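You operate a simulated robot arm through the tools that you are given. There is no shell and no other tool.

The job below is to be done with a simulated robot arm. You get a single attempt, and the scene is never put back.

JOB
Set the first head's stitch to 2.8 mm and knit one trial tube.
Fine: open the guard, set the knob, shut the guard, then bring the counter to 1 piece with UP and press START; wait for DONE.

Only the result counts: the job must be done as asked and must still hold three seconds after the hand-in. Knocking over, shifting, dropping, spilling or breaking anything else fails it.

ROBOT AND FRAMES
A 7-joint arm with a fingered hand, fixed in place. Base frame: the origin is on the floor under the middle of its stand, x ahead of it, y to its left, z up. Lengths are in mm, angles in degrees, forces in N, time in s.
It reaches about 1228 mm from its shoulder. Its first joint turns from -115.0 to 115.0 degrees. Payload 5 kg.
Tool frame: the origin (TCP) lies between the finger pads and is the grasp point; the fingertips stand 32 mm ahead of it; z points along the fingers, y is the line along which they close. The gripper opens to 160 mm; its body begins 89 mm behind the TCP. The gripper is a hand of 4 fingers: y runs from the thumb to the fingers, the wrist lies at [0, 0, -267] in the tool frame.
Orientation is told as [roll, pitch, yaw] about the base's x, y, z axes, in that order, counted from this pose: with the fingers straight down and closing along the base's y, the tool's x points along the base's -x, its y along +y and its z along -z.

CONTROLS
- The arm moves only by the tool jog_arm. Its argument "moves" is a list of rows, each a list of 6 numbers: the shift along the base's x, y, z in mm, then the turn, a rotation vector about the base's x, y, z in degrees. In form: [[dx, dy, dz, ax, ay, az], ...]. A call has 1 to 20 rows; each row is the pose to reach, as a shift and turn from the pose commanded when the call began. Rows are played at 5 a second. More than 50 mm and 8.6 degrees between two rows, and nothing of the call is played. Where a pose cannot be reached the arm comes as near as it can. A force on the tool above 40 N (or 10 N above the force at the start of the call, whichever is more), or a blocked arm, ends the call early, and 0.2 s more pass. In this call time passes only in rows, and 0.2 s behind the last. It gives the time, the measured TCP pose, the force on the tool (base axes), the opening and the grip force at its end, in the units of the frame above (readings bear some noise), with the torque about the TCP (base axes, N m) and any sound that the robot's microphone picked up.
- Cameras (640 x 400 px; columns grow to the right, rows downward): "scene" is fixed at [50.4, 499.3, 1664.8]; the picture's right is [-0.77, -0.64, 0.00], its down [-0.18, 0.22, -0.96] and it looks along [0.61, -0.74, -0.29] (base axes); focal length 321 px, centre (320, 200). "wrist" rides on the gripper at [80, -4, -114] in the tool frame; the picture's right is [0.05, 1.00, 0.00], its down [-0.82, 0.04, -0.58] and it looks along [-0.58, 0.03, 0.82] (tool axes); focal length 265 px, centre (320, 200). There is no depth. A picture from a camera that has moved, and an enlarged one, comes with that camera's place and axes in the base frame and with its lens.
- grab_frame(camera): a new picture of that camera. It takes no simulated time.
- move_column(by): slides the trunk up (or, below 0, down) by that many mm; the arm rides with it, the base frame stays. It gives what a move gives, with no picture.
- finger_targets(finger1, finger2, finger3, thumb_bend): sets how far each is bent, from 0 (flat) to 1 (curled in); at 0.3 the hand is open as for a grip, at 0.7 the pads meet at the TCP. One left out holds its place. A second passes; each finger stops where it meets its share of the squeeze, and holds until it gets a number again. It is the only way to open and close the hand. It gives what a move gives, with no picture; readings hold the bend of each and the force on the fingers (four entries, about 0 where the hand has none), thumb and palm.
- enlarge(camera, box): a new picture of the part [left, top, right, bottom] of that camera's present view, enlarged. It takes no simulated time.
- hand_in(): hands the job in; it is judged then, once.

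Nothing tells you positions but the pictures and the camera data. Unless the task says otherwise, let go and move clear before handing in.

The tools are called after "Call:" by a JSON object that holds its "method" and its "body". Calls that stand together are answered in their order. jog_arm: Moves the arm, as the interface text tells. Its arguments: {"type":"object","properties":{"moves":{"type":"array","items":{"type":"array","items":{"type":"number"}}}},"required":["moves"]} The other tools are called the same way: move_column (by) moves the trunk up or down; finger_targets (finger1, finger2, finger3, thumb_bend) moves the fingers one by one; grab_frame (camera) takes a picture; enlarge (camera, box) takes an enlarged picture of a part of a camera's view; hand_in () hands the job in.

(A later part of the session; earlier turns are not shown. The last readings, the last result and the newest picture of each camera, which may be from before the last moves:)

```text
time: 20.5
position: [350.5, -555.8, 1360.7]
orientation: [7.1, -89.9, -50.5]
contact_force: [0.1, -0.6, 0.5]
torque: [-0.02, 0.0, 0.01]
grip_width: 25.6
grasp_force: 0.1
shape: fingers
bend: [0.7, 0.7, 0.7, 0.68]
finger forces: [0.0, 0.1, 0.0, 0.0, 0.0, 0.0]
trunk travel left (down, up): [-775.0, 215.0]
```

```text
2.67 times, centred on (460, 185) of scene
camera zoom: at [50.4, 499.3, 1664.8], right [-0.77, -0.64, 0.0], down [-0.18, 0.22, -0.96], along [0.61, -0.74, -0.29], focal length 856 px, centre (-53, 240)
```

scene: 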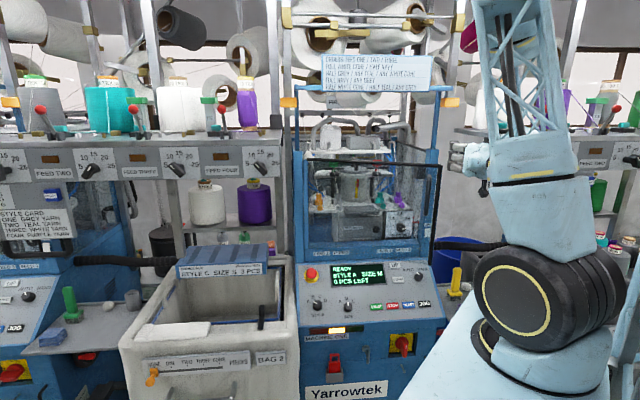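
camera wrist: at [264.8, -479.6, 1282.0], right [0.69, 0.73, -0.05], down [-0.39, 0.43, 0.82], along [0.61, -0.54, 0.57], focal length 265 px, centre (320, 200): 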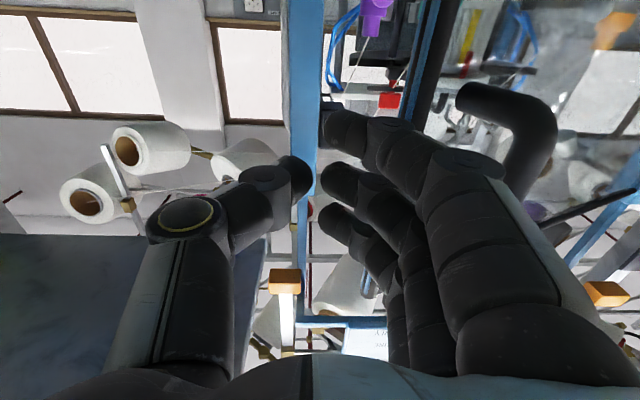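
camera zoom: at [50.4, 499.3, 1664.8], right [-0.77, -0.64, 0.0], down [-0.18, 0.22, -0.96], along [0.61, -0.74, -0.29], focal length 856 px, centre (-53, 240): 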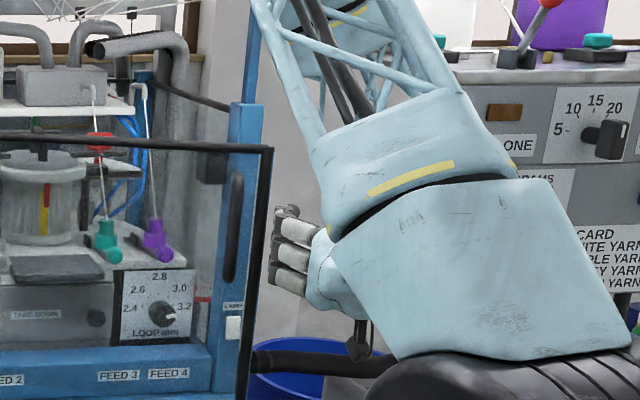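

The hand is in front at z≈1361 with nothing touching. Next I'll shift right and advance past the free edge, so the hand's left side is inside the door.

Call:
{"method": "jog_arm", "body": {"moves": [[-11.5, -11.5, 0, 0, 0, 0], [-23.3, -23.3, -5, 0, 0, 0], [-2, -44.5, -10, 0, 0, 0], [20.5, -67.1, -10, 0, 0, 0], [42.5, -89, -10, 0, 0, 0], [64.4, -111, -10, 0, 0, 0]]}}

Call:
{"method": "grab_frame", "body": {"camera": "wrist"}}

Call:
{"method": "enlarge", "body": {"camera": "scene", "box": [360, 110, 560, 260]}}

```text
time: 21.9
position: [414.6, -667.5, 1350.8]
orientation: [11.1, -89.9, -54.4]
contact_force: [-0.5, 0.0, -0.6]
torque: [-0.03, -0.01, 0.03]
grip_width: 25.7
grasp_force: 0.1
shape: fingers
bend: [0.7, 0.7, 0.7, 0.68]
finger forces: [0.0, 0.0, 0.0, 0.0, 0.0, 0.0]
trunk travel left (down, up): [-775.0, 215.0]
```

```text
taken
camera wrist: at [328.4, -590.2, 1271.2], right [0.69, 0.73, -0.05], down [-0.39, 0.43, 0.82], along [0.61, -0.54, 0.57], focal length 265 px, centre (320, 200)
```

wrist: 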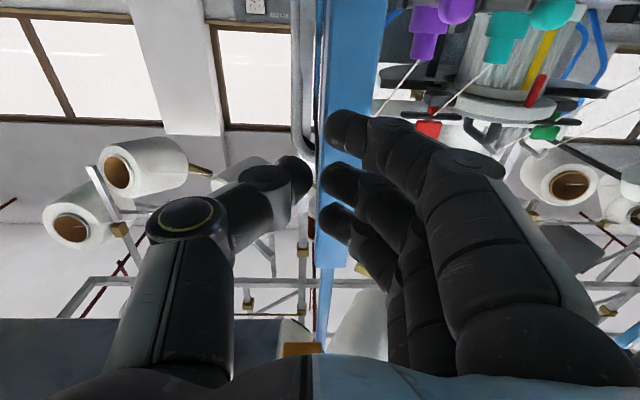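

```text
2.67 times, centred on (460, 185) of scene
camera zoom: at [50.4, 499.3, 1664.8], right [-0.77, -0.64, 0.0], down [-0.18, 0.22, -0.96], along [0.61, -0.74, -0.29], focal length 856 px, centre (-53, 240)
```

zoom: 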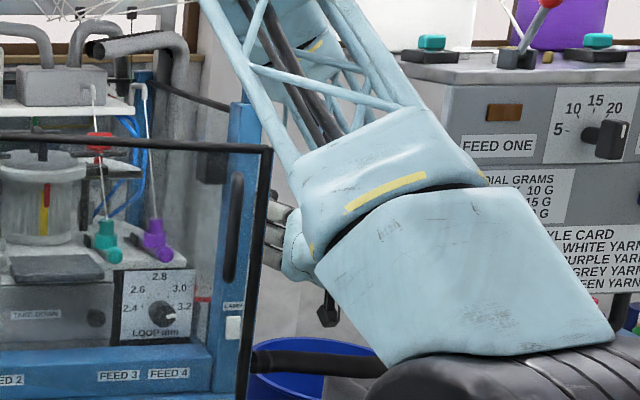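

The hand is inside the free edge without touching. I'll sweep it left and let its side push the door further open.

Call:
{"method": "jog_arm", "body": {"moves": [[12, 16.2, 0, 0, 0, 0], [24, 32.4, 0, 0, 0, 0], [36, 48.6, 0, 0, 0, 0], [48, 64.8, 0, 0, 0, 0], [60, 81, 0, 0, 0, 0]]}}

Call:
{"method": "grab_frame", "body": {"camera": "wrist"}}

Call:
{"method": "enlarge", "body": {"camera": "scene", "box": [280, 100, 520, 260]}}

```text
time: 22.6
position: [431.4, -635.0, 1350.9]
orientation: [-29.4, -89.7, -15.3]
contact_force: [-37.7, -14.2, -0.8]
torque: [-0.08, -0.18, 4.39]
grip_width: 25.5
grasp_force: 21.0
shape: fingers
bend: [0.7, 0.7, 0.7, 0.68]
finger forces: [2.3, 1.9, 1.7, 0.0, 0.0, 35.4]
trunk travel left (down, up): [-775.0, 215.0]
stopped in row 3: the force on the tool passed its limit at 50 N (the readings are from after the stop); the commanded pose is now the measured one
```

```text
taken
camera wrist: at [345.8, -555.6, 1271.3], right [0.7, 0.71, -0.05], down [-0.38, 0.44, 0.82], along [0.6, -0.55, 0.57], focal length 265 px, centre (320, 200)
```

wrist: 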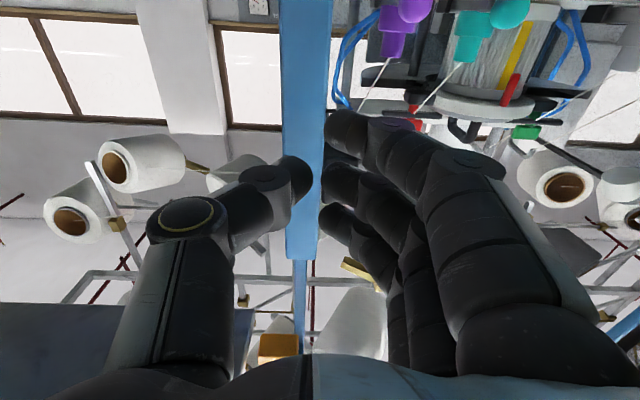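

```text
2.50 times, centred on (400, 180) of scene
camera zoom: at [50.4, 499.3, 1664.8], right [-0.77, -0.64, 0.0], down [-0.18, 0.22, -0.96], along [0.61, -0.74, -0.29], focal length 803 px, centre (120, 250)
```

zoom: 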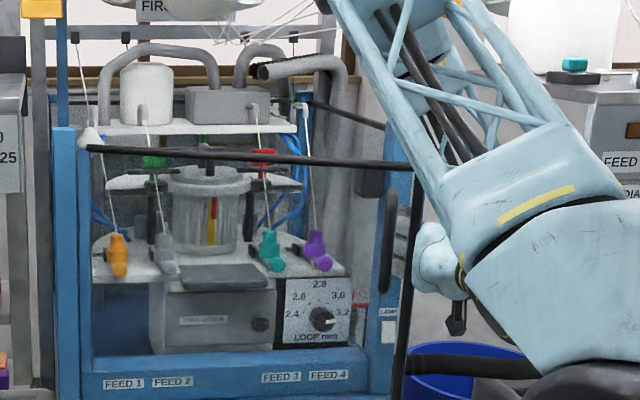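

Pushing sideways jams because the door edge is at too shallow an angle. I'll back out the way I came, rise above the door, turn the fingers down and pinch the door's top rail to swing it fully.

Call:
{"method": "jog_arm", "body": {"moves": [[-11.4, -12, 0, 0, 0, 0], [-23.4, -25, 0, 0, 0, 0], [-50, 2, 2, 0, 0, 0], [-77, 29, 5, 0, 0, 0], [-103, 55, 5, 0, 0, 0], [-82, 76, 8, 0, 0, 0], [-81, 77, 40, 0, 0, 0], [-81, 77, 80, 0, 0, 0], [-81, 77, 120, 0, 0, 0], [-80, 78, 160, 0, 0, 0], [-74, 86, 200, 0, 0, 0]]}}

Call:
{"method": "grab_frame", "body": {"camera": "scene"}}

Call:
{"method": "grab_frame", "body": {"camera": "wrist"}}

```text
time: 25.1
position: [359.7, -543.2, 1551.1]
orientation: [-27.2, -89.8, -17.0]
contact_force: [-1.5, 1.2, 0.1]
torque: [0.03, -0.01, 0.03]
grip_width: 25.4
grasp_force: 0.0
shape: fingers
bend: [0.7, 0.7, 0.7, 0.68]
finger forces: [0.0, 0.0, 0.1, 0.0, 0.1, 0.0]
trunk travel left (down, up): [-775.0, 215.0]
```

```text
taken
```

scene: 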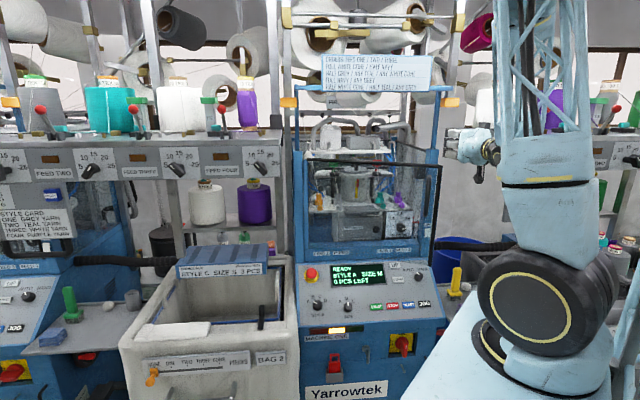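

```text
taken
camera wrist: at [275.0, -466.1, 1471.5], right [0.7, 0.72, -0.05], down [-0.38, 0.43, 0.82], along [0.61, -0.55, 0.57], focal length 265 px, centre (320, 200)
```

wrist: 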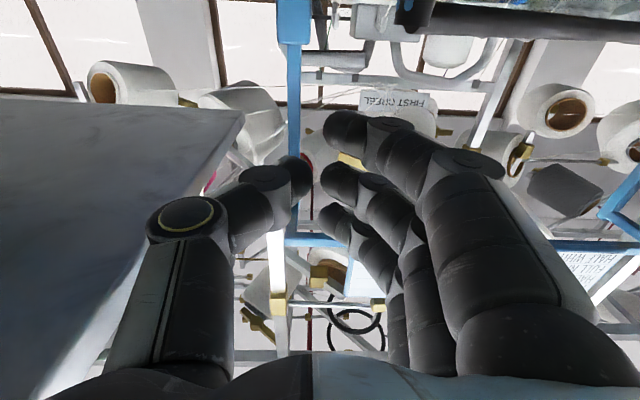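

Clear of everything at z≈1551. I'll shift left over the front of the door and turn the fingers straight down.

Call:
{"method": "jog_arm", "body": {"moves": [[4, 8, 3, 5.25, 5.36, 0], [8, 16, 6, 10.5, 10.7, 0], [11, 24, 10, 15.75, 16.1, 0], [15, 33, 13, 21, 21.4, 0], [18, 41, 16, 26.25, 26.8, 0], [22, 49, 20, 31.5, 32.1, 0], [26, 57, 23, 36.75, 37.5, 0], [29, 65, 26, 42, 42.9, 0], [33, 73, 30, 47.25, 48.2, 0], [37, 82, 33, 52.5, 53.6, 0], [40, 90, 36, 57.75, 58.9, 0], [44, 98, 40, 63, 64.3, 0]]}}

Call:
{"method": "grab_frame", "body": {"camera": "wrist"}}

Call:
{"method": "grab_frame", "body": {"camera": "scene"}}

```text
time: 27.6
position: [409.1, -446.0, 1589.8]
orientation: [0.3, 0.4, -44.2]
contact_force: [0.0, 0.0, 0.8]
torque: [-0.01, 0.01, 0.01]
grip_width: 25.5
grasp_force: 0.0
shape: fingers
bend: [0.7, 0.7, 0.7, 0.68]
finger forces: [0.0, 0.0, 0.0, 0.0, 0.0, 0.0]
out of reach, approached as far as the arm can: row 5
trunk travel left (down, up): [-775.0, 215.0]
```

```text
taken
camera wrist: at [349.1, -392.8, 1703.9], right [0.66, 0.75, 0.01], down [0.62, -0.54, 0.57], along [0.43, -0.37, -0.82], focal length 265 px, centre (320, 200)
```

wrist: 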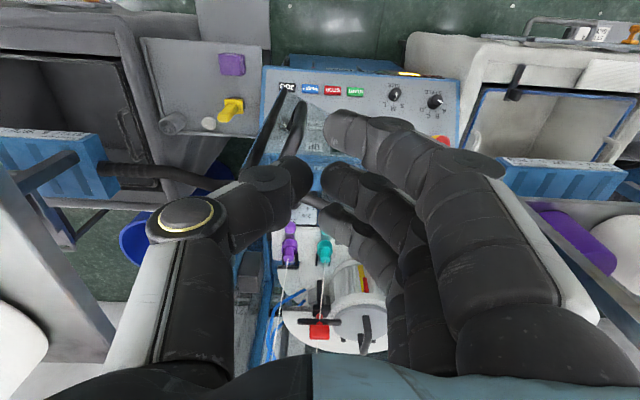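

```text
taken
```

scene: 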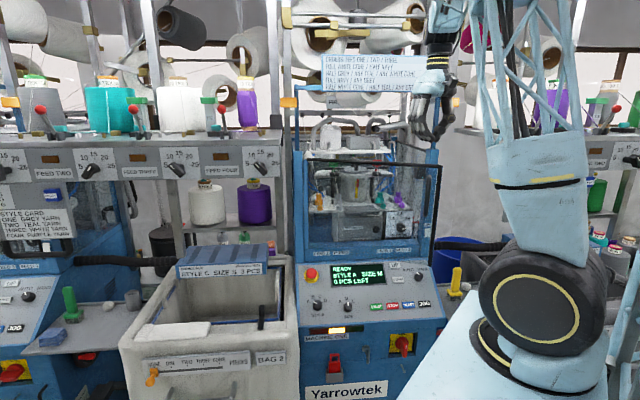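

Fingers now point down at (409,-446,1590). I'll open the hand and turn it so the thumb goes inside and the fingers outside the door's top rail near the free edge, where the overhead sign is out of the way.

Call:
{"method": "finger_targets", "body": {"finger1": 0.4, "finger2": 0.4, "finger3": 0.4, "thumb_bend": 0.4}}

Call:
{"method": "jog_arm", "body": {"moves": [[0, -7, 0, 0, 0, 7.5], [0, -14, 0, 0, 0, 15], [0, -21, 0, 0, 0, 22.5], [-1, -28, 0, 0, 0, 30], [-1, -35, 0, 0, 0, 37.5], [-2, -43, 0, 0, 0, 45], [-2, -51, 0, 0, 0, 52.5], [-3, -59, 0, 0, 0, 60], [-3.5, -68, 0, 0, 0, 67]]}}

Call:
{"method": "grab_frame", "body": {"camera": "wrist"}}

Call:
{"method": "grab_frame", "body": {"camera": "scene"}}

```text
time: 28.6
position: [406.9, -444.1, 1590.4]
orientation: [0.2, 0.3, -44.3]
contact_force: [1.0, 0.2, -1.0]
torque: [0.01, -0.04, 0.03]
grip_width: 130.7
grasp_force: 0.0
shape: fingers
bend: [0.4, 0.4, 0.4, 0.4]
finger forces: [0.1, 0.0, 0.0, 0.0, 0.0, 0.0]
trunk travel left (down, up): [-775.0, 215.0]
```

```text
time: 30.6
position: [404.1, -515.1, 1590.5]
orientation: [0.3, 0.3, 22.8]
contact_force: [-0.2, 0.4, -0.4]
torque: [0.0, 0.02, -0.02]
grip_width: 130.8
grasp_force: 0.0
shape: fingers
bend: [0.4, 0.4, 0.4, 0.4]
finger forces: [0.0, 0.0, 0.1, 0.0, 0.0, 0.0]
trunk travel left (down, up): [-775.0, 215.0]
```

```text
taken
camera wrist: at [332.0, -549.6, 1704.4], right [-0.43, 0.9, 0.01], down [0.74, 0.35, 0.57], along [0.51, 0.25, -0.82], focal length 265 px, centre (320, 200)
```

wrist: 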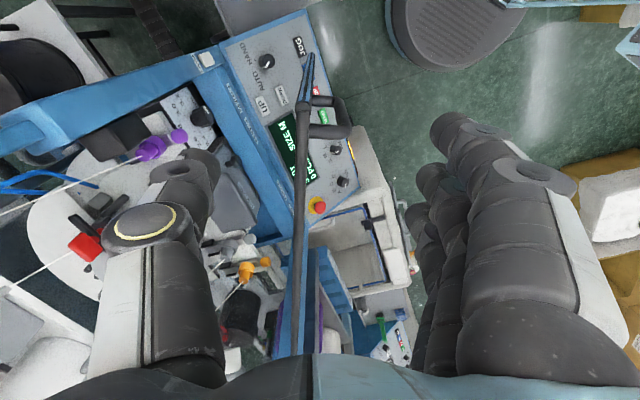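

```text
taken
```

scene: 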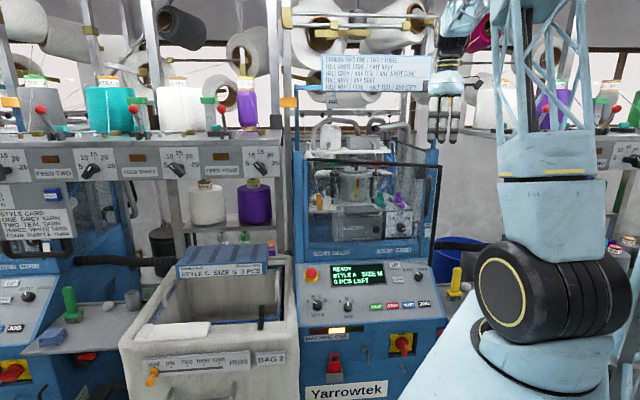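

The wrist view shows the door's top rail running between thumb and fingers, about 18 mm toward the thumb side. I'll correct that, slide a little away from the handle, and hold finger 1 clear of the handle.

Call:
{"method": "finger_targets", "body": {"finger1": 0.15}}

Call:
{"method": "jog_arm", "body": {"moves": [[13, -5, -20, 0, 0, 0], [25.4, -8.9, -50, 0, 0, 0]]}}

Call:
{"method": "grab_frame", "body": {"camera": "wrist"}}

Call:
{"method": "enlarge", "body": {"camera": "scene", "box": [360, 60, 500, 180]}}

```text
time: 31.6
position: [404.3, -514.8, 1590.1]
orientation: [0.4, 0.4, 22.7]
contact_force: [0.0, -0.4, -0.5]
torque: [0.02, -0.03, -0.02]
grip_width: 169.6
grasp_force: 0.0
shape: fingers
bend: [0.15, 0.4, 0.4, 0.4]
finger forces: [0.0, 0.0, 0.1, 0.0, 0.0, 0.0]
trunk travel left (down, up): [-775.0, 215.0]
```

```text
time: 32.2
position: [428.9, -523.8, 1539.6]
orientation: [0.4, 0.3, 22.7]
contact_force: [0.2, 0.1, 0.3]
torque: [-0.01, 0.02, -0.01]
grip_width: 169.5
grasp_force: 0.0
shape: fingers
bend: [0.15, 0.4, 0.4, 0.4]
finger forces: [0.1, 0.0, 0.0, 0.1, 0.0, 0.0]
trunk travel left (down, up): [-775.0, 215.0]
```

```text
taken
camera wrist: at [357.8, -557.0, 1653.8], right [-0.43, 0.9, 0.0], down [0.74, 0.35, 0.57], along [0.52, 0.25, -0.82], focal length 265 px, centre (320, 200)
```

wrist: 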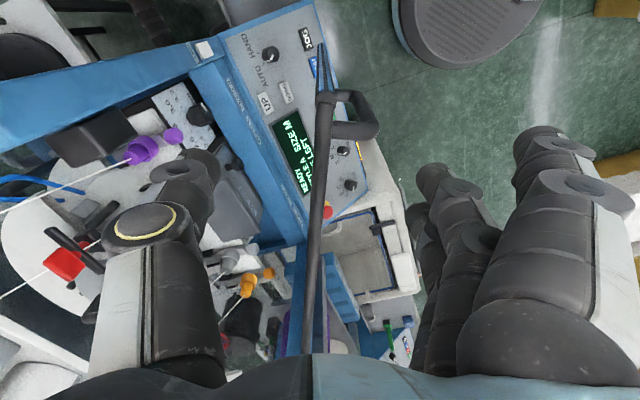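

```text
3.33 times, centred on (430, 120) of scene
camera zoom: at [50.4, 499.3, 1664.8], right [-0.77, -0.64, 0.0], down [-0.18, 0.22, -0.96], along [0.61, -0.74, -0.29], focal length 1071 px, centre (-47, 467)
```

zoom: 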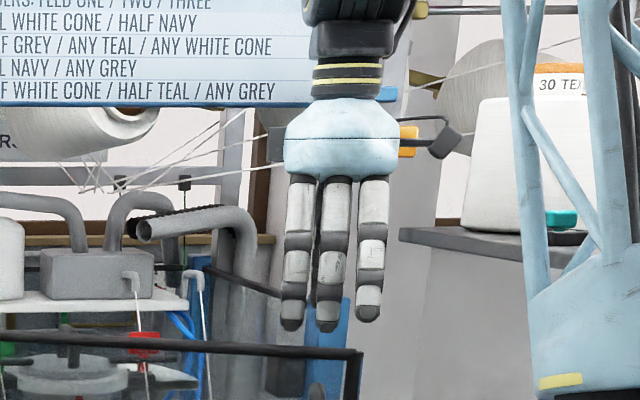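

The rail is centred under the grip, but the handle lies right below fingers 1–2. I'll slide 33 mm further toward the hinge, align with the door (about 24.7° open), and lower onto the rail.

Call:
{"method": "jog_arm", "body": {"moves": [[15, 6.4, 0, 0, 0, -1.2], [30.4, 12.8, 0, 0, 0, -2.4], [30.4, 12.8, -22, 0, 0, -2.4], [30.4, 12.8, -44, 0, 0, -2.4], [30.4, 12.8, -67, 0, 0, -2.4]]}}

Call:
{"method": "grab_frame", "body": {"camera": "wrist"}}

Call:
{"method": "enlarge", "body": {"camera": "scene", "box": [340, 60, 480, 180]}}

```text
time: 33.5
position: [461.3, -511.4, 1472.9]
orientation: [0.4, 0.2, 20.3]
contact_force: [0.6, -0.6, 0.5]
torque: [0.04, 0.04, 0.02]
grip_width: 169.6
grasp_force: 0.2
shape: fingers
bend: [0.15, 0.4, 0.4, 0.4]
finger forces: [0.0, 0.0, 0.1, 0.0, 0.1, 0.1]
trunk travel left (down, up): [-775.0, 215.0]
```

```text
taken
camera wrist: at [387.5, -543.1, 1587.7], right [-0.4, 0.92, 0.01], down [0.75, 0.32, 0.57], along [0.53, 0.23, -0.82], focal length 265 px, centre (320, 200)
```

wrist: 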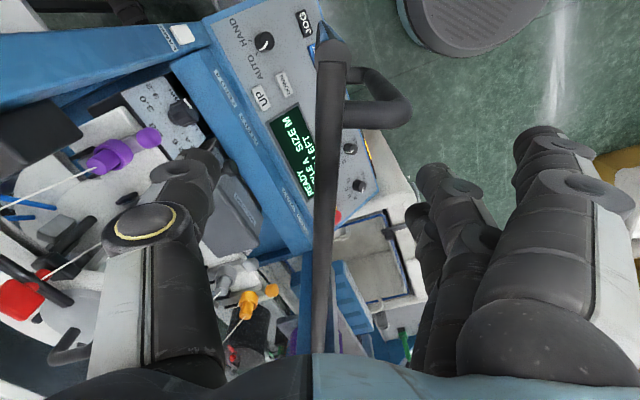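

```text
3.33 times, centred on (410, 120) of scene
camera zoom: at [50.4, 499.3, 1664.8], right [-0.77, -0.64, 0.0], down [-0.18, 0.22, -0.96], along [0.61, -0.74, -0.29], focal length 1071 px, centre (20, 467)
```

zoom: 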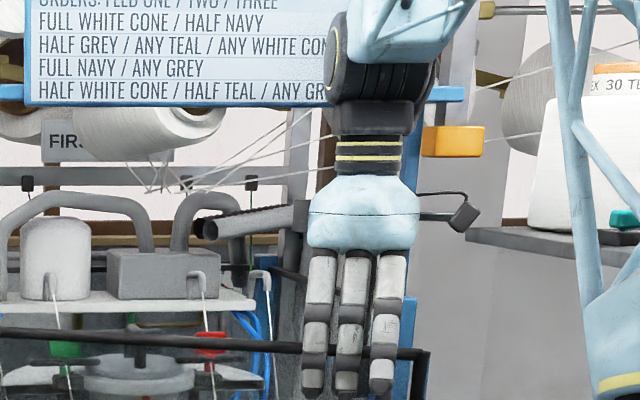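

The rail passes right through the grasp centre. I'll close the thumb and fingers 2 and 3 on it.

Call:
{"method": "finger_targets", "body": {"finger2": 0.74, "finger3": 0.74, "thumb_bend": 0.72}}

Call:
{"method": "grab_frame", "body": {"camera": "wrist"}}

```text
time: 34.5
position: [460.0, -511.5, 1474.8]
orientation: [0.3, 0.4, 20.3]
contact_force: [-0.8, 0.8, -3.5]
torque: [-0.05, 0.05, 0.16]
grip_width: 112.5
grasp_force: 7.5
shape: fingers
bend: [0.15, 0.72, 0.72, 0.7]
finger forces: [0.1, 3.9, 4.3, 0.1, 7.4, 0.0]
trunk travel left (down, up): [-775.0, 215.0]
```

```text
taken
camera wrist: at [387.3, -542.5, 1588.2], right [-0.4, 0.92, 0.01], down [0.75, 0.32, 0.57], along [0.52, 0.23, -0.82], focal length 265 px, centre (320, 200)
```

wrist: 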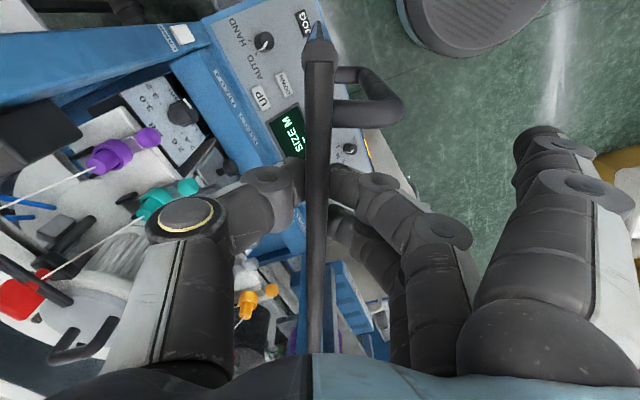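

The rail is pinched with about 7.5 N. I'll swing the door along its arc, first to about 45°.

Call:
{"method": "jog_arm", "body": {"moves": [[-5.6, 16, 0, 0, 0, -2.5], [-10.5, 32, 0, 0, 0, -5], [-14.5, 48.4, 0, 0, 0, -7.5], [-18.1, 64.9, 0, 0, 0, -10], [-20.7, 81.6, 0, 0, 0, -12.5], [-22.8, 98.3, 0, 0, 0, -15], [-24, 115.2, 0, 0, 0, -17.5], [-24.7, 132.1, 0, 0, 0, -20]]}}

Call:
{"method": "grab_frame", "body": {"camera": "scene"}}

Call:
{"method": "grab_frame", "body": {"camera": "wrist"}}

```text
time: 36.2
position: [434.7, -377.4, 1473.3]
orientation: [0.4, 0.2, 0.3]
contact_force: [-12.3, 0.5, 0.2]
torque: [-0.01, 0.24, 0.1]
grip_width: 114.2
grasp_force: 8.4
shape: fingers
bend: [0.15, 0.73, 0.73, 0.69]
finger forces: [0.1, 3.8, 4.6, 0.0, 7.5, 0.0]
trunk travel left (down, up): [-775.0, 215.0]
```

```text
taken
```

scene: 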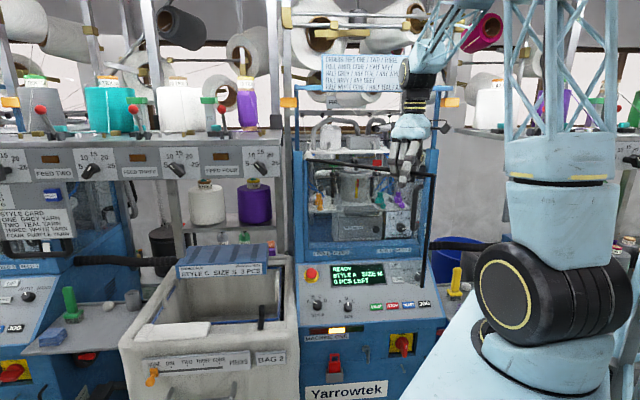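

```text
taken
camera wrist: at [354.6, -381.5, 1587.8], right [-0.06, 1.0, 0.01], down [0.82, 0.04, 0.57], along [0.57, 0.04, -0.82], focal length 265 px, centre (320, 200)
```

wrist: 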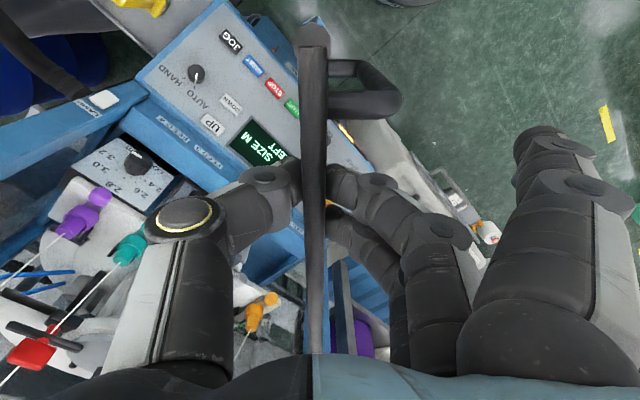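

The door follows smoothly. I'll continue to about 79°.

Call:
{"method": "jog_arm", "body": {"moves": [[-1, 16.8, 0, 0, 0, -2.5], [-1, 33.6, 0, 0, 0, -5], [1, 50.5, 0, 0, 0, -7.5], [3.5, 67.2, 0, 0, 0, -10], [6.9, 83.8, 0, 0, 0, -12.5], [10.6, 100.2, 0, 0, 0, -15], [15.3, 116.5, 0, 0, 0, -17.5], [20.4, 132.5, 0, 0, 0, -20], [26.5, 148.3, 0, 0, 0, -22.5], [33, 163.8, 0, 0, 0, -25], [40.5, 179, 0, 0, 0, -27.5], [48, 193.9, 0, 0, 0, -30], [57, 208.5, 0, 0, 0, -32.5], [66, 222.6, 0, 0, 0, -35]]}}

Call:
{"method": "grab_frame", "body": {"camera": "scene"}}

Call:
{"method": "grab_frame", "body": {"camera": "wrist"}}

```text
time: 39.2
position: [501.0, -154.1, 1474.8]
orientation: [0.1, 0.2, -34.7]
contact_force: [-10.0, 7.4, -0.6]
torque: [0.14, 0.19, 0.12]
grip_width: 114.9
grasp_force: 8.0
shape: fingers
bend: [0.15, 0.73, 0.73, 0.69]
finger forces: [0.0, 3.7, 4.9, 0.1, 7.7, 0.1]
trunk travel left (down, up): [-775.0, 215.0]
```

```text
taken
```

scene: 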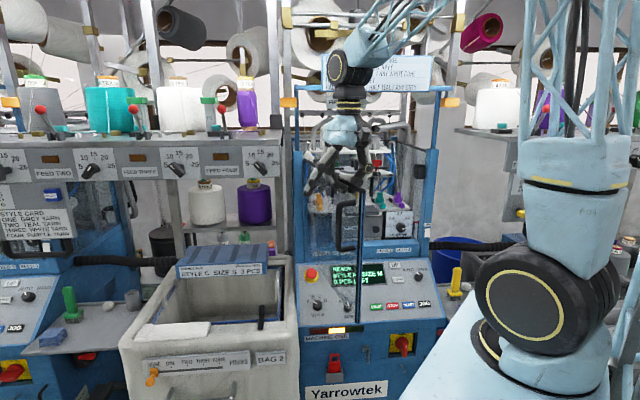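

```text
taken
camera wrist: at [432.5, -110.3, 1588.2], right [0.53, 0.85, 0.0], down [0.7, -0.43, 0.57], along [0.49, -0.3, -0.82], focal length 265 px, centre (320, 200)
```

wrist: 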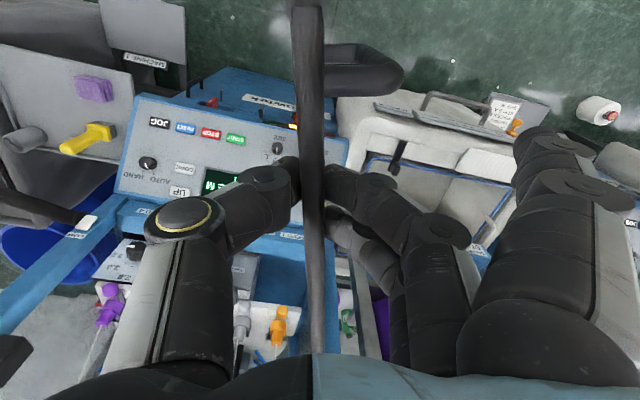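

The door is open to about 79°, well clear of the working space. I'll let go and lift straight up off the rail.

Call:
{"method": "finger_targets", "body": {"finger1": 0.15, "finger2": 0.35, "finger3": 0.35, "thumb_bend": 0.35}}

Call:
{"method": "jog_arm", "body": {"moves": [[0, 0, 30, 0, 0, 0], [0, 0, 60, 0, 0, 0], [0, 0, 90, 0, 0, 0], [0, 0, 110, 0, 0, 0]]}}

Call:
{"method": "grab_frame", "body": {"camera": "wrist"}}

Call:
{"method": "grab_frame", "body": {"camera": "scene"}}

```text
time: 40.2
position: [502.6, -154.9, 1473.8]
orientation: [0.3, 0.3, -34.7]
contact_force: [-0.5, 0.7, -0.1]
torque: [-0.01, 0.0, -0.02]
grip_width: 179.3
grasp_force: 0.1
shape: fingers
bend: [0.15, 0.35, 0.35, 0.35]
finger forces: [0.1, 0.1, 0.0, 0.0, 0.0, 0.0]
trunk travel left (down, up): [-775.0, 215.0]
```

```text
time: 41.2
position: [500.5, -155.3, 1583.2]
orientation: [0.3, 0.3, -34.7]
contact_force: [-0.2, 0.5, 1.2]
torque: [0.0, 0.05, -0.01]
grip_width: 179.5
grasp_force: 0.1
shape: fingers
bend: [0.15, 0.35, 0.35, 0.35]
finger forces: [0.0, 0.1, 0.0, 0.1, 0.1, 0.1]
trunk travel left (down, up): [-775.0, 215.0]
```

```text
taken
camera wrist: at [432.8, -112.8, 1697.3], right [0.53, 0.85, 0.0], down [0.7, -0.43, 0.57], along [0.49, -0.3, -0.82], focal length 265 px, centre (320, 200)
```

wrist: 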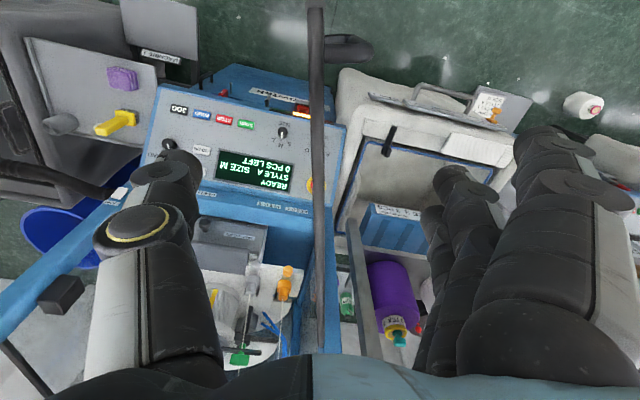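

```text
taken
```

scene: 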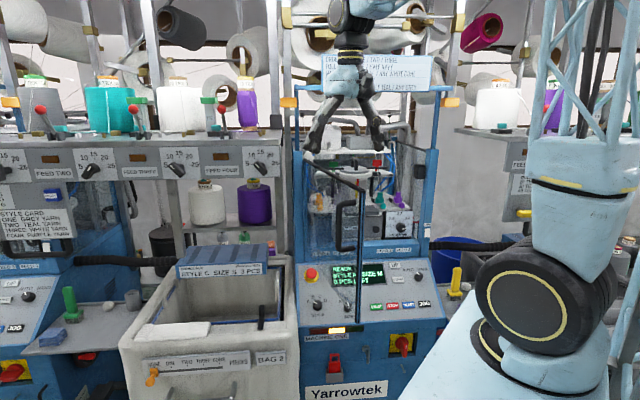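

The guard stays open by itself. Next I'll bring the hand over to the right in front of the opening, then turn it forward toward the LOOP knob.

Call:
{"method": "finger_targets", "body": {"finger1": 0.5, "finger2": 0.5, "finger3": 0.5, "thumb_bend": 0.5}}

Call:
{"method": "jog_arm", "body": {"moves": [[-13, -40, 5, 0, 0, -1.5], [-26, -80, 8, 0, 0, -3], [-38, -120, 8, 0, 0, -4.5], [-50, -160, 8, 0, 0, -6], [-63, -200, 8, 0, 0, -7.5], [-75, -240, 8, 0, 0, -9], [-88, -275, 8, 0, 0, -10], [-105, -310, 8, 0, 0, -10.3]]}}

Call:
{"method": "grab_frame", "body": {"camera": "wrist"}}

Call:
{"method": "grab_frame", "body": {"camera": "scene"}}

```text
time: 42.2
position: [501.8, -155.6, 1582.8]
orientation: [0.3, 0.3, -34.8]
contact_force: [-0.2, -0.7, -0.2]
torque: [0.0, -0.01, 0.0]
grip_width: 92.4
grasp_force: 0.2
shape: fingers
bend: [0.5, 0.5, 0.5, 0.5]
finger forces: [0.0, 0.0, 0.1, 0.1, 0.2, 0.0]
trunk travel left (down, up): [-775.0, 215.0]
```

```text
time: 44.0
position: [395.0, -468.9, 1592.1]
orientation: [0.4, 0.3, -45.0]
contact_force: [0.1, -0.2, 0.4]
torque: [0.06, -0.02, -0.01]
grip_width: 92.0
grasp_force: 0.0
shape: fingers
bend: [0.5, 0.5, 0.5, 0.5]
finger forces: [0.0, 0.1, 0.0, 0.0, 0.0, 0.0]
trunk travel left (down, up): [-775.0, 215.0]
```

```text
taken
camera wrist: at [335.0, -414.2, 1705.2], right [0.67, 0.74, 0.01], down [0.61, -0.55, 0.57], along [0.43, -0.38, -0.82], focal length 265 px, centre (320, 200)
```

wrist: 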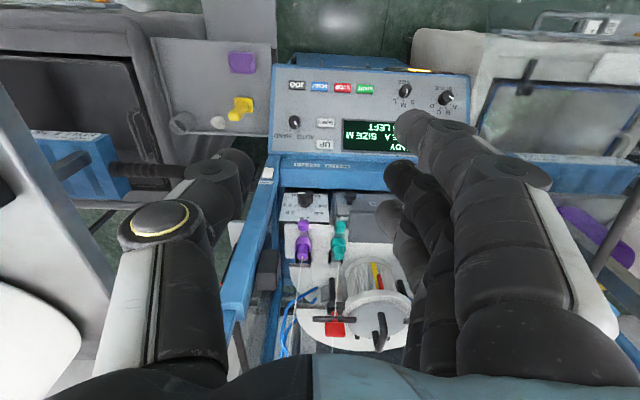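

```text
taken
```

scene: 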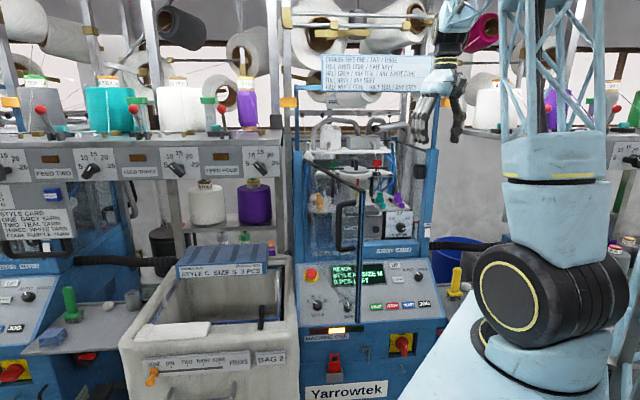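

I'm over the front of the machine with a clear view down on the knob. I'll zoom in on it from both cameras.

Call:
{"method": "enlarge", "body": {"camera": "wrist", "box": [240, 140, 420, 260]}}

Call:
{"method": "enlarge", "body": {"camera": "scene", "box": [370, 180, 440, 250]}}

```text
3.33 times, centred on (330, 200) of wrist
camera zoom: at [335.0, -414.2, 1705.2], right [0.67, 0.74, 0.01], down [0.61, -0.55, 0.57], along [0.43, -0.38, -0.82], focal length 885 px, centre (287, 200)
```

zoom: 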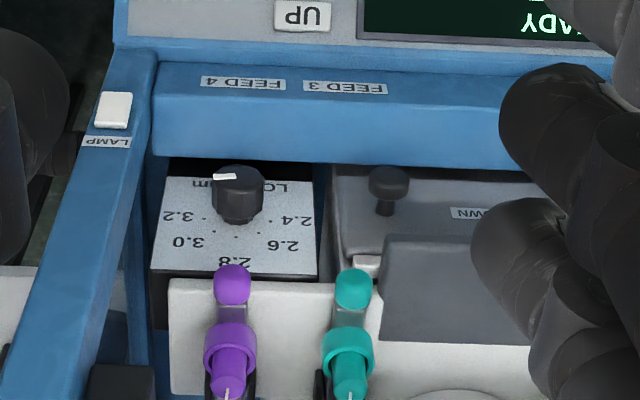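

```text
5.71 times, centred on (405, 215) of scene
camera zoom: at [50.4, 499.3, 1664.8], right [-0.77, -0.64, 0.0], down [-0.18, 0.22, -0.96], along [0.61, -0.74, -0.29], focal length 1835 px, centre (-166, 114)
```

zoom: 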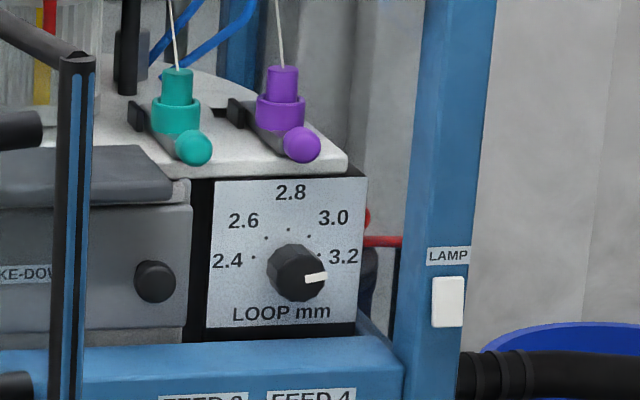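

The knob's face is at about R=68, B=888, z=1166, 42 mm across, with its plate at B≈924. The pointer sits at 3.2, and the dial ticks are about 37° apart, so 2.8 needs roughly 74° counter-clockwise. I'll turn the hand forward with a slight downward tilt and bring it in front of the opening.

Call:
{"method": "jog_arm", "body": {"moves": [[4.5, -7, -20, -5.5, -5.5, 0], [9, -14, -40, -11, -11, 0], [13.5, -20.5, -60, -16.5, -16.5, 0], [18, -27.5, -80, -22, -22, 0], [22.5, -34, -100, -27.6, -27.6, 0], [27, -41, -120, -33.1, -33.1, 0], [31.5, -48, -140, -38.6, -38.6, 0], [36, -54.5, -160, -44.1, -44.1, 0], [40.5, -61, -180, -49.6, -49.6, 0], [45, -68, -200, -55.15, -55.15, 0]]}}

Call:
{"method": "grab_frame", "body": {"camera": "wrist"}}

Call:
{"method": "grab_frame", "body": {"camera": "scene"}}

```text
time: 46.5
position: [515.1, -418.4, 1305.3]
orientation: [1.1, -54.4, -46.7]
contact_force: [-0.3, -0.9, -1.0]
torque: [0.03, -0.03, 0.07]
grip_width: 91.1
grasp_force: 0.0
shape: fingers
bend: [0.5, 0.5, 0.5, 0.5]
finger forces: [0.0, 0.1, 0.0, 0.0, 0.1, 0.1]
out of reach, approached as far as the arm can: row 6, 7, 8, 9
trunk travel left (down, up): [-775.0, 215.0]
stopped in row 10: the arm was blocked; the commanded pose is now the measured one
```

```text
taken
camera wrist: at [413.8, -320.1, 1305.5], right [0.7, 0.72, -0.03], down [0.03, 0.02, 1.0], along [0.72, -0.7, -0.01], focal length 265 px, centre (320, 200)
```

wrist: 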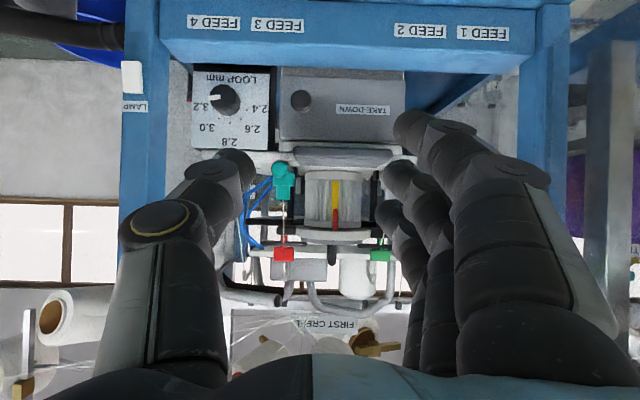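

```text
taken
```

scene: 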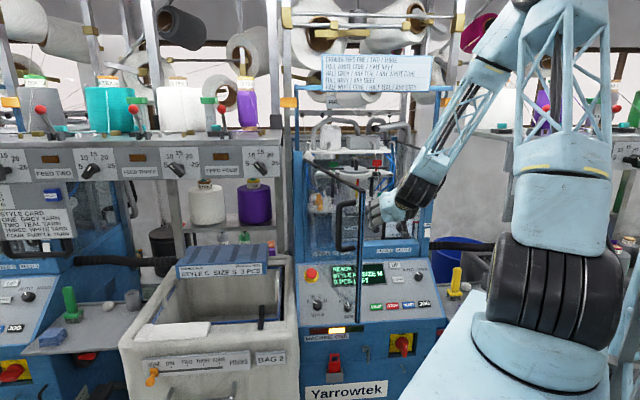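

The arm folded differently and stopped early without touching anything. This view is straight-on to the dial, though, so I'll zoom in to read it.

Call:
{"method": "enlarge", "body": {"camera": "wrist", "box": [170, 50, 330, 170]}}

Call:
{"method": "enlarge", "body": {"camera": "scene", "box": [330, 100, 480, 260]}}

```text
3.33 times, centred on (250, 110) of wrist
camera zoom: at [413.8, -320.1, 1305.5], right [0.7, 0.72, -0.03], down [0.03, 0.02, 1.0], along [0.72, -0.7, -0.01], focal length 885 px, centre (553, 500)
```

zoom: 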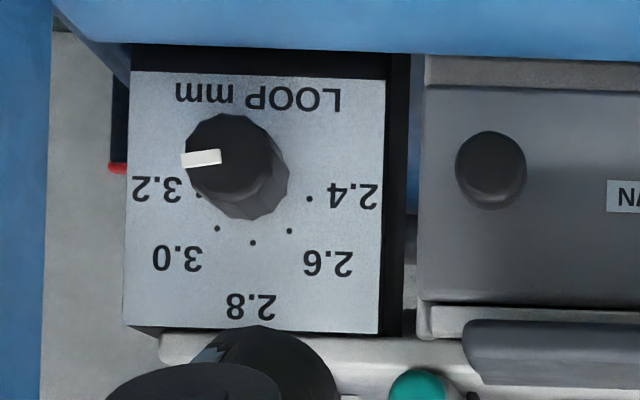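

```text
2.50 times, centred on (405, 180) of scene
camera zoom: at [50.4, 499.3, 1664.8], right [-0.77, -0.64, 0.0], down [-0.18, 0.22, -0.96], along [0.61, -0.74, -0.29], focal length 803 px, centre (108, 250)
```

zoom: 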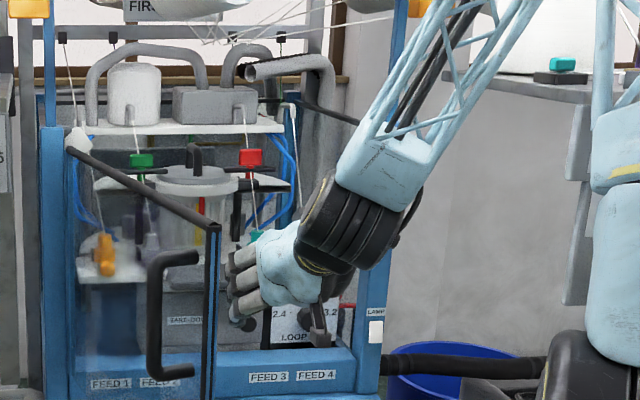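

The pointer reads about 82° right of straight up (≈3.2), with 2.8 straight up. I'll curl fingers 1 and 3 away so only finger 2 and thumb pinch, and move in front of the knob keeping this downward tilt.

Call:
{"method": "jog_arm", "body": {"moves": [[-1, -31, -5, 0, 0, 0.3], [-2, -63, -10, 0, 0, 0.6], [-3, -94, -15, 0, 0, 0.9], [-4, -126, -20, 0, 0, 1.2], [-5, -157, -25, 0, 0, 1.5], [-5, -188, -30, 0, 0, 1.7]]}}

Call:
{"method": "finger_targets", "body": {"finger1": 0.95, "finger2": 0.5, "finger3": 0.95, "thumb_bend": 0.5}}

Call:
{"method": "grab_frame", "body": {"camera": "wrist"}}

Call:
{"method": "enlarge", "body": {"camera": "scene", "box": [330, 100, 480, 260]}}

```text
time: 47.9
position: [510.8, -604.4, 1272.9]
orientation: [0.9, -54.5, -44.9]
contact_force: [0.2, 0.3, -0.3]
torque: [-0.02, -0.01, 0.03]
grip_width: 91.5
grasp_force: 0.0
shape: fingers
bend: [0.5, 0.5, 0.5, 0.5]
finger forces: [0.1, 0.1, 0.1, 0.0, 0.1, 0.0]
trunk travel left (down, up): [-775.0, 215.0]
```

```text
time: 48.9
position: [512.2, -605.2, 1272.5]
orientation: [0.9, -54.7, -44.8]
contact_force: [0.6, 1.0, 0.2]
torque: [0.01, 0.02, -0.02]
grip_width: 53.2
grasp_force: 0.1
shape: fingers
bend: [0.95, 0.5, 0.95, 0.5]
finger forces: [0.1, 0.0, 0.1, 0.0, 0.1, 0.0]
trunk travel left (down, up): [-775.0, 215.0]
```

```text
taken
camera wrist: at [408.6, -509.4, 1273.9], right [0.68, 0.74, -0.03], down [0.03, 0.02, 1.0], along [0.74, -0.68, 0.0], focal length 265 px, centre (320, 200)
```

wrist: 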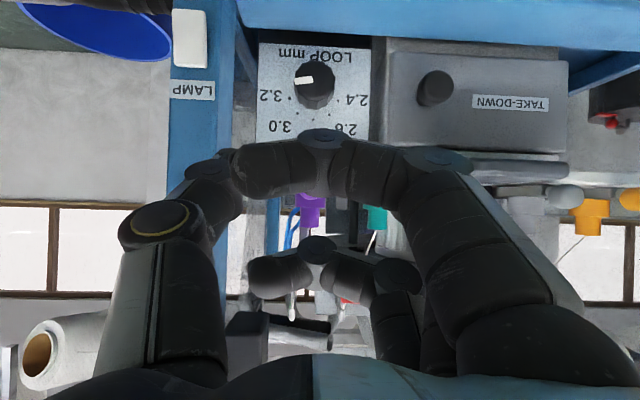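

```text
2.50 times, centred on (405, 180) of scene
camera zoom: at [50.4, 499.3, 1664.8], right [-0.77, -0.64, 0.0], down [-0.18, 0.22, -0.96], along [0.61, -0.74, -0.29], focal length 803 px, centre (108, 250)
```

zoom: 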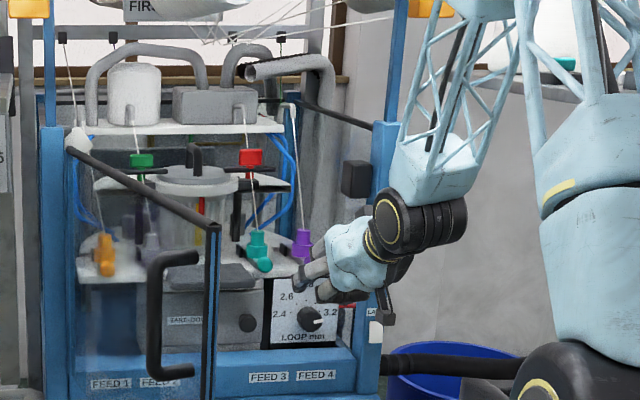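

The hand is in front of the knob with nothing touching. I'll flatten the tilt to about 15° and bring the grip line level with the knob axis.

Call:
{"method": "jog_arm", "body": {"moves": [[-2, 1, -18, -3.5, -3.5, 0], [-3.5, 2, -36, -7, -7, 0], [-5, 3, -55, -10.6, -10.6, 0], [-6.7, 3.2, -73, -14.1, -14.1, 0]]}}

Call:
{"method": "grab_frame", "body": {"camera": "wrist"}}

Call:
{"method": "enlarge", "body": {"camera": "scene", "box": [350, 160, 450, 260]}}

```text
time: 49.9
position: [503.1, -601.0, 1202.3]
orientation: [0.6, -74.6, -44.7]
contact_force: [0.3, -0.1, 0.7]
torque: [-0.01, 0.01, 0.0]
grip_width: 53.3
grasp_force: 0.1
shape: fingers
bend: [0.95, 0.5, 0.95, 0.5]
finger forces: [0.0, 0.1, 0.0, 0.1, 0.0, 0.0]
trunk travel left (down, up): [-775.0, 215.0]
```

```text
taken
camera wrist: at [406.4, -511.4, 1154.8], right [0.68, 0.73, -0.05], down [-0.22, 0.26, 0.94], along [0.7, -0.63, 0.34], focal length 265 px, centre (320, 200)
```

wrist: 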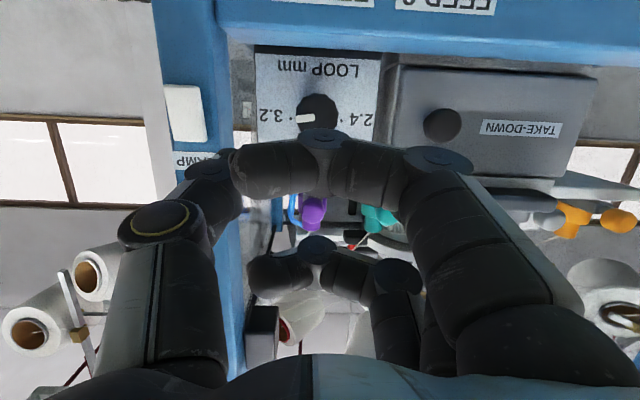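

```text
4.00 times, centred on (400, 210) of scene
camera zoom: at [50.4, 499.3, 1664.8], right [-0.77, -0.64, 0.0], down [-0.18, 0.22, -0.96], along [0.61, -0.74, -0.29], focal length 1285 px, centre (0, 160)
```

zoom: 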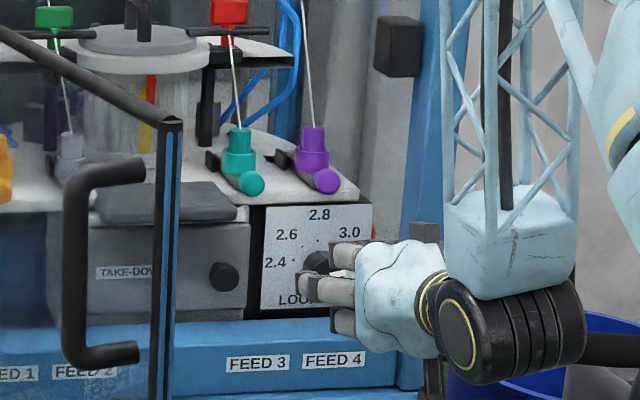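

Finger 2 and thumb are lined up with the knob, but the thumb joint may come close to the right post. I'll part-close both and measure how far the thumb sticks out.

Call:
{"method": "finger_targets", "body": {"finger2": 0.56, "thumb_bend": 0.64}}

Call:
{"method": "grab_frame", "body": {"camera": "wrist"}}

Call:
{"method": "enlarge", "body": {"camera": "scene", "box": [370, 180, 450, 260]}}

```text
time: 50.9
position: [503.3, -600.6, 1202.9]
orientation: [0.7, -74.5, -44.8]
contact_force: [0.1, -0.3, 0.1]
torque: [0.02, -0.01, 0.02]
grip_width: 43.5
grasp_force: 0.0
shape: fingers
bend: [0.95, 0.56, 0.95, 0.64]
finger forces: [0.0, 0.0, 0.0, 0.0, 0.0, 0.0]
trunk travel left (down, up): [-775.0, 215.0]
```

```text
taken
camera wrist: at [405.8, -510.8, 1155.3], right [0.69, 0.73, -0.05], down [-0.22, 0.26, 0.94], along [0.7, -0.63, 0.34], focal length 265 px, centre (320, 200)
```

wrist: 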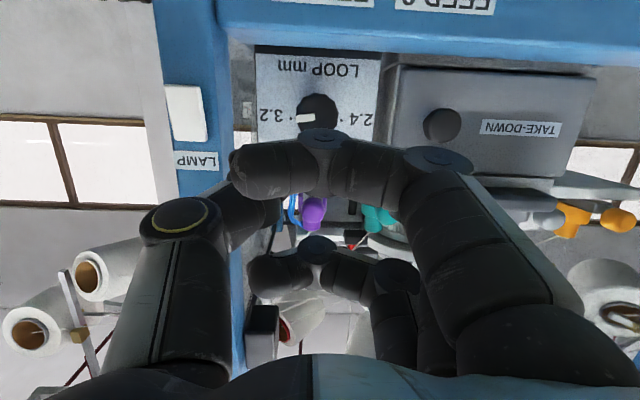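

```text
5.00 times, centred on (410, 220) of scene
camera zoom: at [50.4, 499.3, 1664.8], right [-0.77, -0.64, 0.0], down [-0.18, 0.22, -0.96], along [0.61, -0.74, -0.29], focal length 1606 px, centre (-130, 100)
```

zoom: 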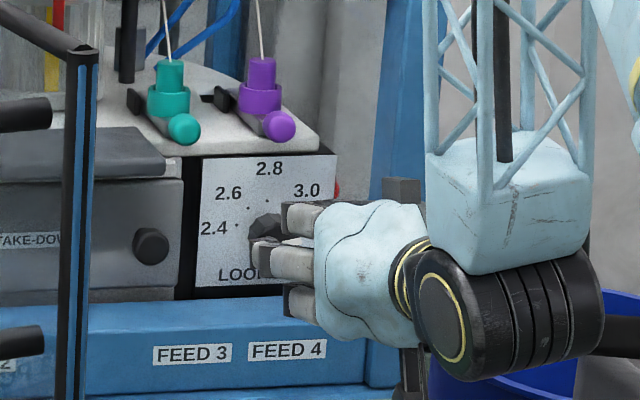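

The right post leaves only about 64 mm beside the knob axis, so I'll grip on a diagonal with the wrist up and to the left, thumb at lower right and finger at upper left. That leaves room to turn the knob in two strokes.

Call:
{"method": "jog_arm", "body": {"moves": [[2.8, 4.2, 3.4, 4.96, -4.63, -4.34], [5.7, 8.4, 6.8, 9.92, -9.25, -8.68], [8.5, 12.5, 10.2, 14.9, -13.9, -13.0], [11.4, 16.7, 13.6, 19.8, -18.5, -17.35], [14.2, 20.9, 17, 24.8, -23.1, -21.7], [17, 25, 20.3, 29.8, -27.75, -26.0], [19.9, 29.2, 23.7, 34.7, -32.4, -30.4], [22.7, 33.4, 27, 39.7, -37.0, -34.7]]}}

Call:
{"method": "grab_frame", "body": {"camera": "wrist"}}

Call:
{"method": "grab_frame", "body": {"camera": "scene"}}

```text
time: 52.6
position: [526.0, -566.2, 1230.1]
orientation: [60.9, -29.9, -135.0]
contact_force: [0.8, -0.8, 0.0]
torque: [0.0, -0.01, 0.0]
grip_width: 43.7
grasp_force: 0.1
shape: fingers
bend: [0.95, 0.56, 0.95, 0.64]
finger forces: [0.0, 0.0, 0.1, 0.0, 0.0, 0.1]
trunk travel left (down, up): [-775.0, 215.0]
```

```text
taken
camera wrist: at [521.3, -425.8, 1234.9], right [0.68, -0.01, 0.73], down [-0.73, -0.05, 0.68], along [0.03, -1.0, -0.03], focal length 265 px, centre (320, 200)
```

wrist: 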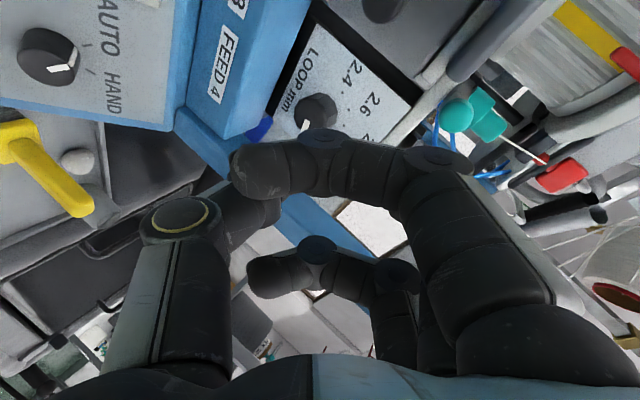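

```text
taken
```

scene: 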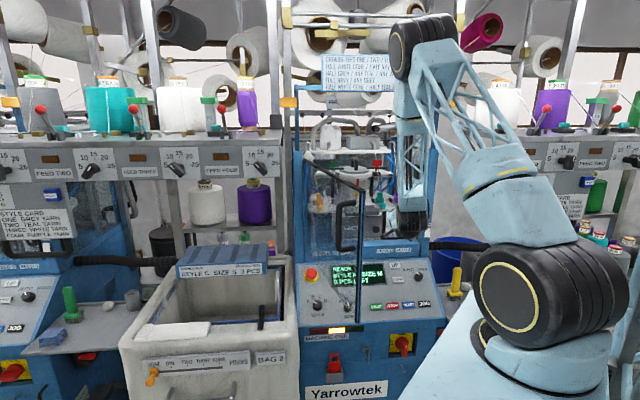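

The diagonal pose is reachable. I'll reduce the tilt to about 20°, line the grasp up with the knob axis, and check the view.

Call:
{"method": "jog_arm", "body": {"moves": [[-6, 1, -12, -5.4, -0.5, 2.75], [-12.5, 1.6, -24.6, -10.8, -1.0, 5.5]]}}

Call:
{"method": "grab_frame", "body": {"camera": "wrist"}}

Call:
{"method": "enlarge", "body": {"camera": "wrist", "box": [220, 20, 420, 160]}}

Call:
{"method": "enlarge", "body": {"camera": "scene", "box": [350, 160, 450, 260]}}

```text
time: 53.2
position: [514.3, -565.7, 1204.9]
orientation: [71.0, -37.1, -135.0]
contact_force: [0.5, 0.2, -0.2]
torque: [-0.01, 0.03, 0.02]
grip_width: 43.7
grasp_force: 0.0
shape: fingers
bend: [0.95, 0.56, 0.95, 0.64]
finger forces: [0.0, 0.0, 0.1, 0.0, 0.0, 0.0]
trunk travel left (down, up): [-775.0, 215.0]
```

```text
taken
camera wrist: at [496.6, -428.0, 1183.7], right [0.66, 0.2, 0.72], down [-0.74, 0.01, 0.67], along [0.13, -0.98, 0.16], focal length 265 px, centre (320, 200)
```

wrist: 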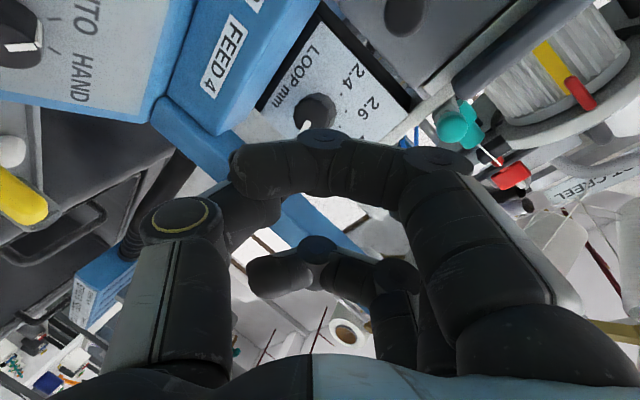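

```text
2.86 times, centred on (320, 90) of wrist
camera zoom: at [496.6, -428.0, 1183.7], right [0.66, 0.2, 0.72], down [-0.74, 0.01, 0.67], along [0.13, -0.98, 0.16], focal length 758 px, centre (320, 514)
```

zoom: 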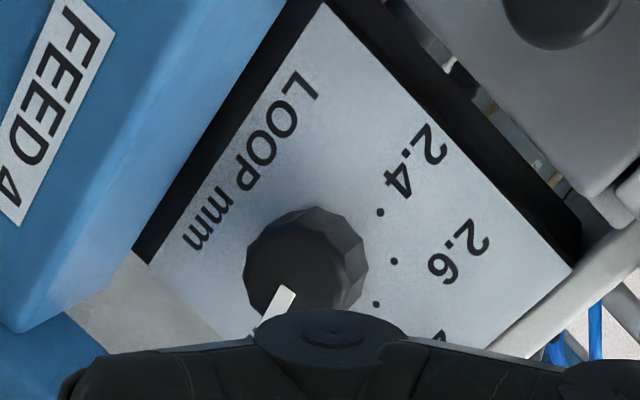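

```text
4.00 times, centred on (400, 210) of scene
camera zoom: at [50.4, 499.3, 1664.8], right [-0.77, -0.64, 0.0], down [-0.18, 0.22, -0.96], along [0.61, -0.74, -0.29], focal length 1285 px, centre (0, 160)
```

zoom: 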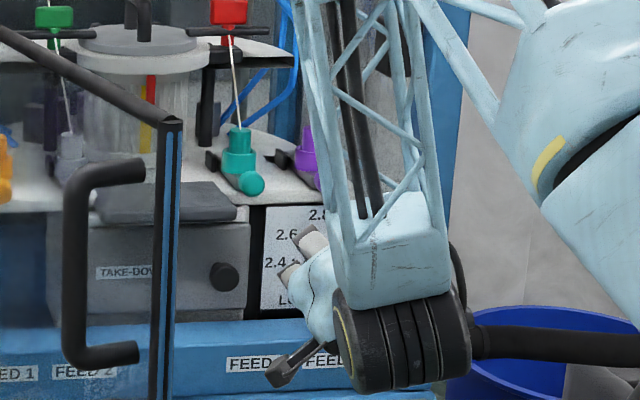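

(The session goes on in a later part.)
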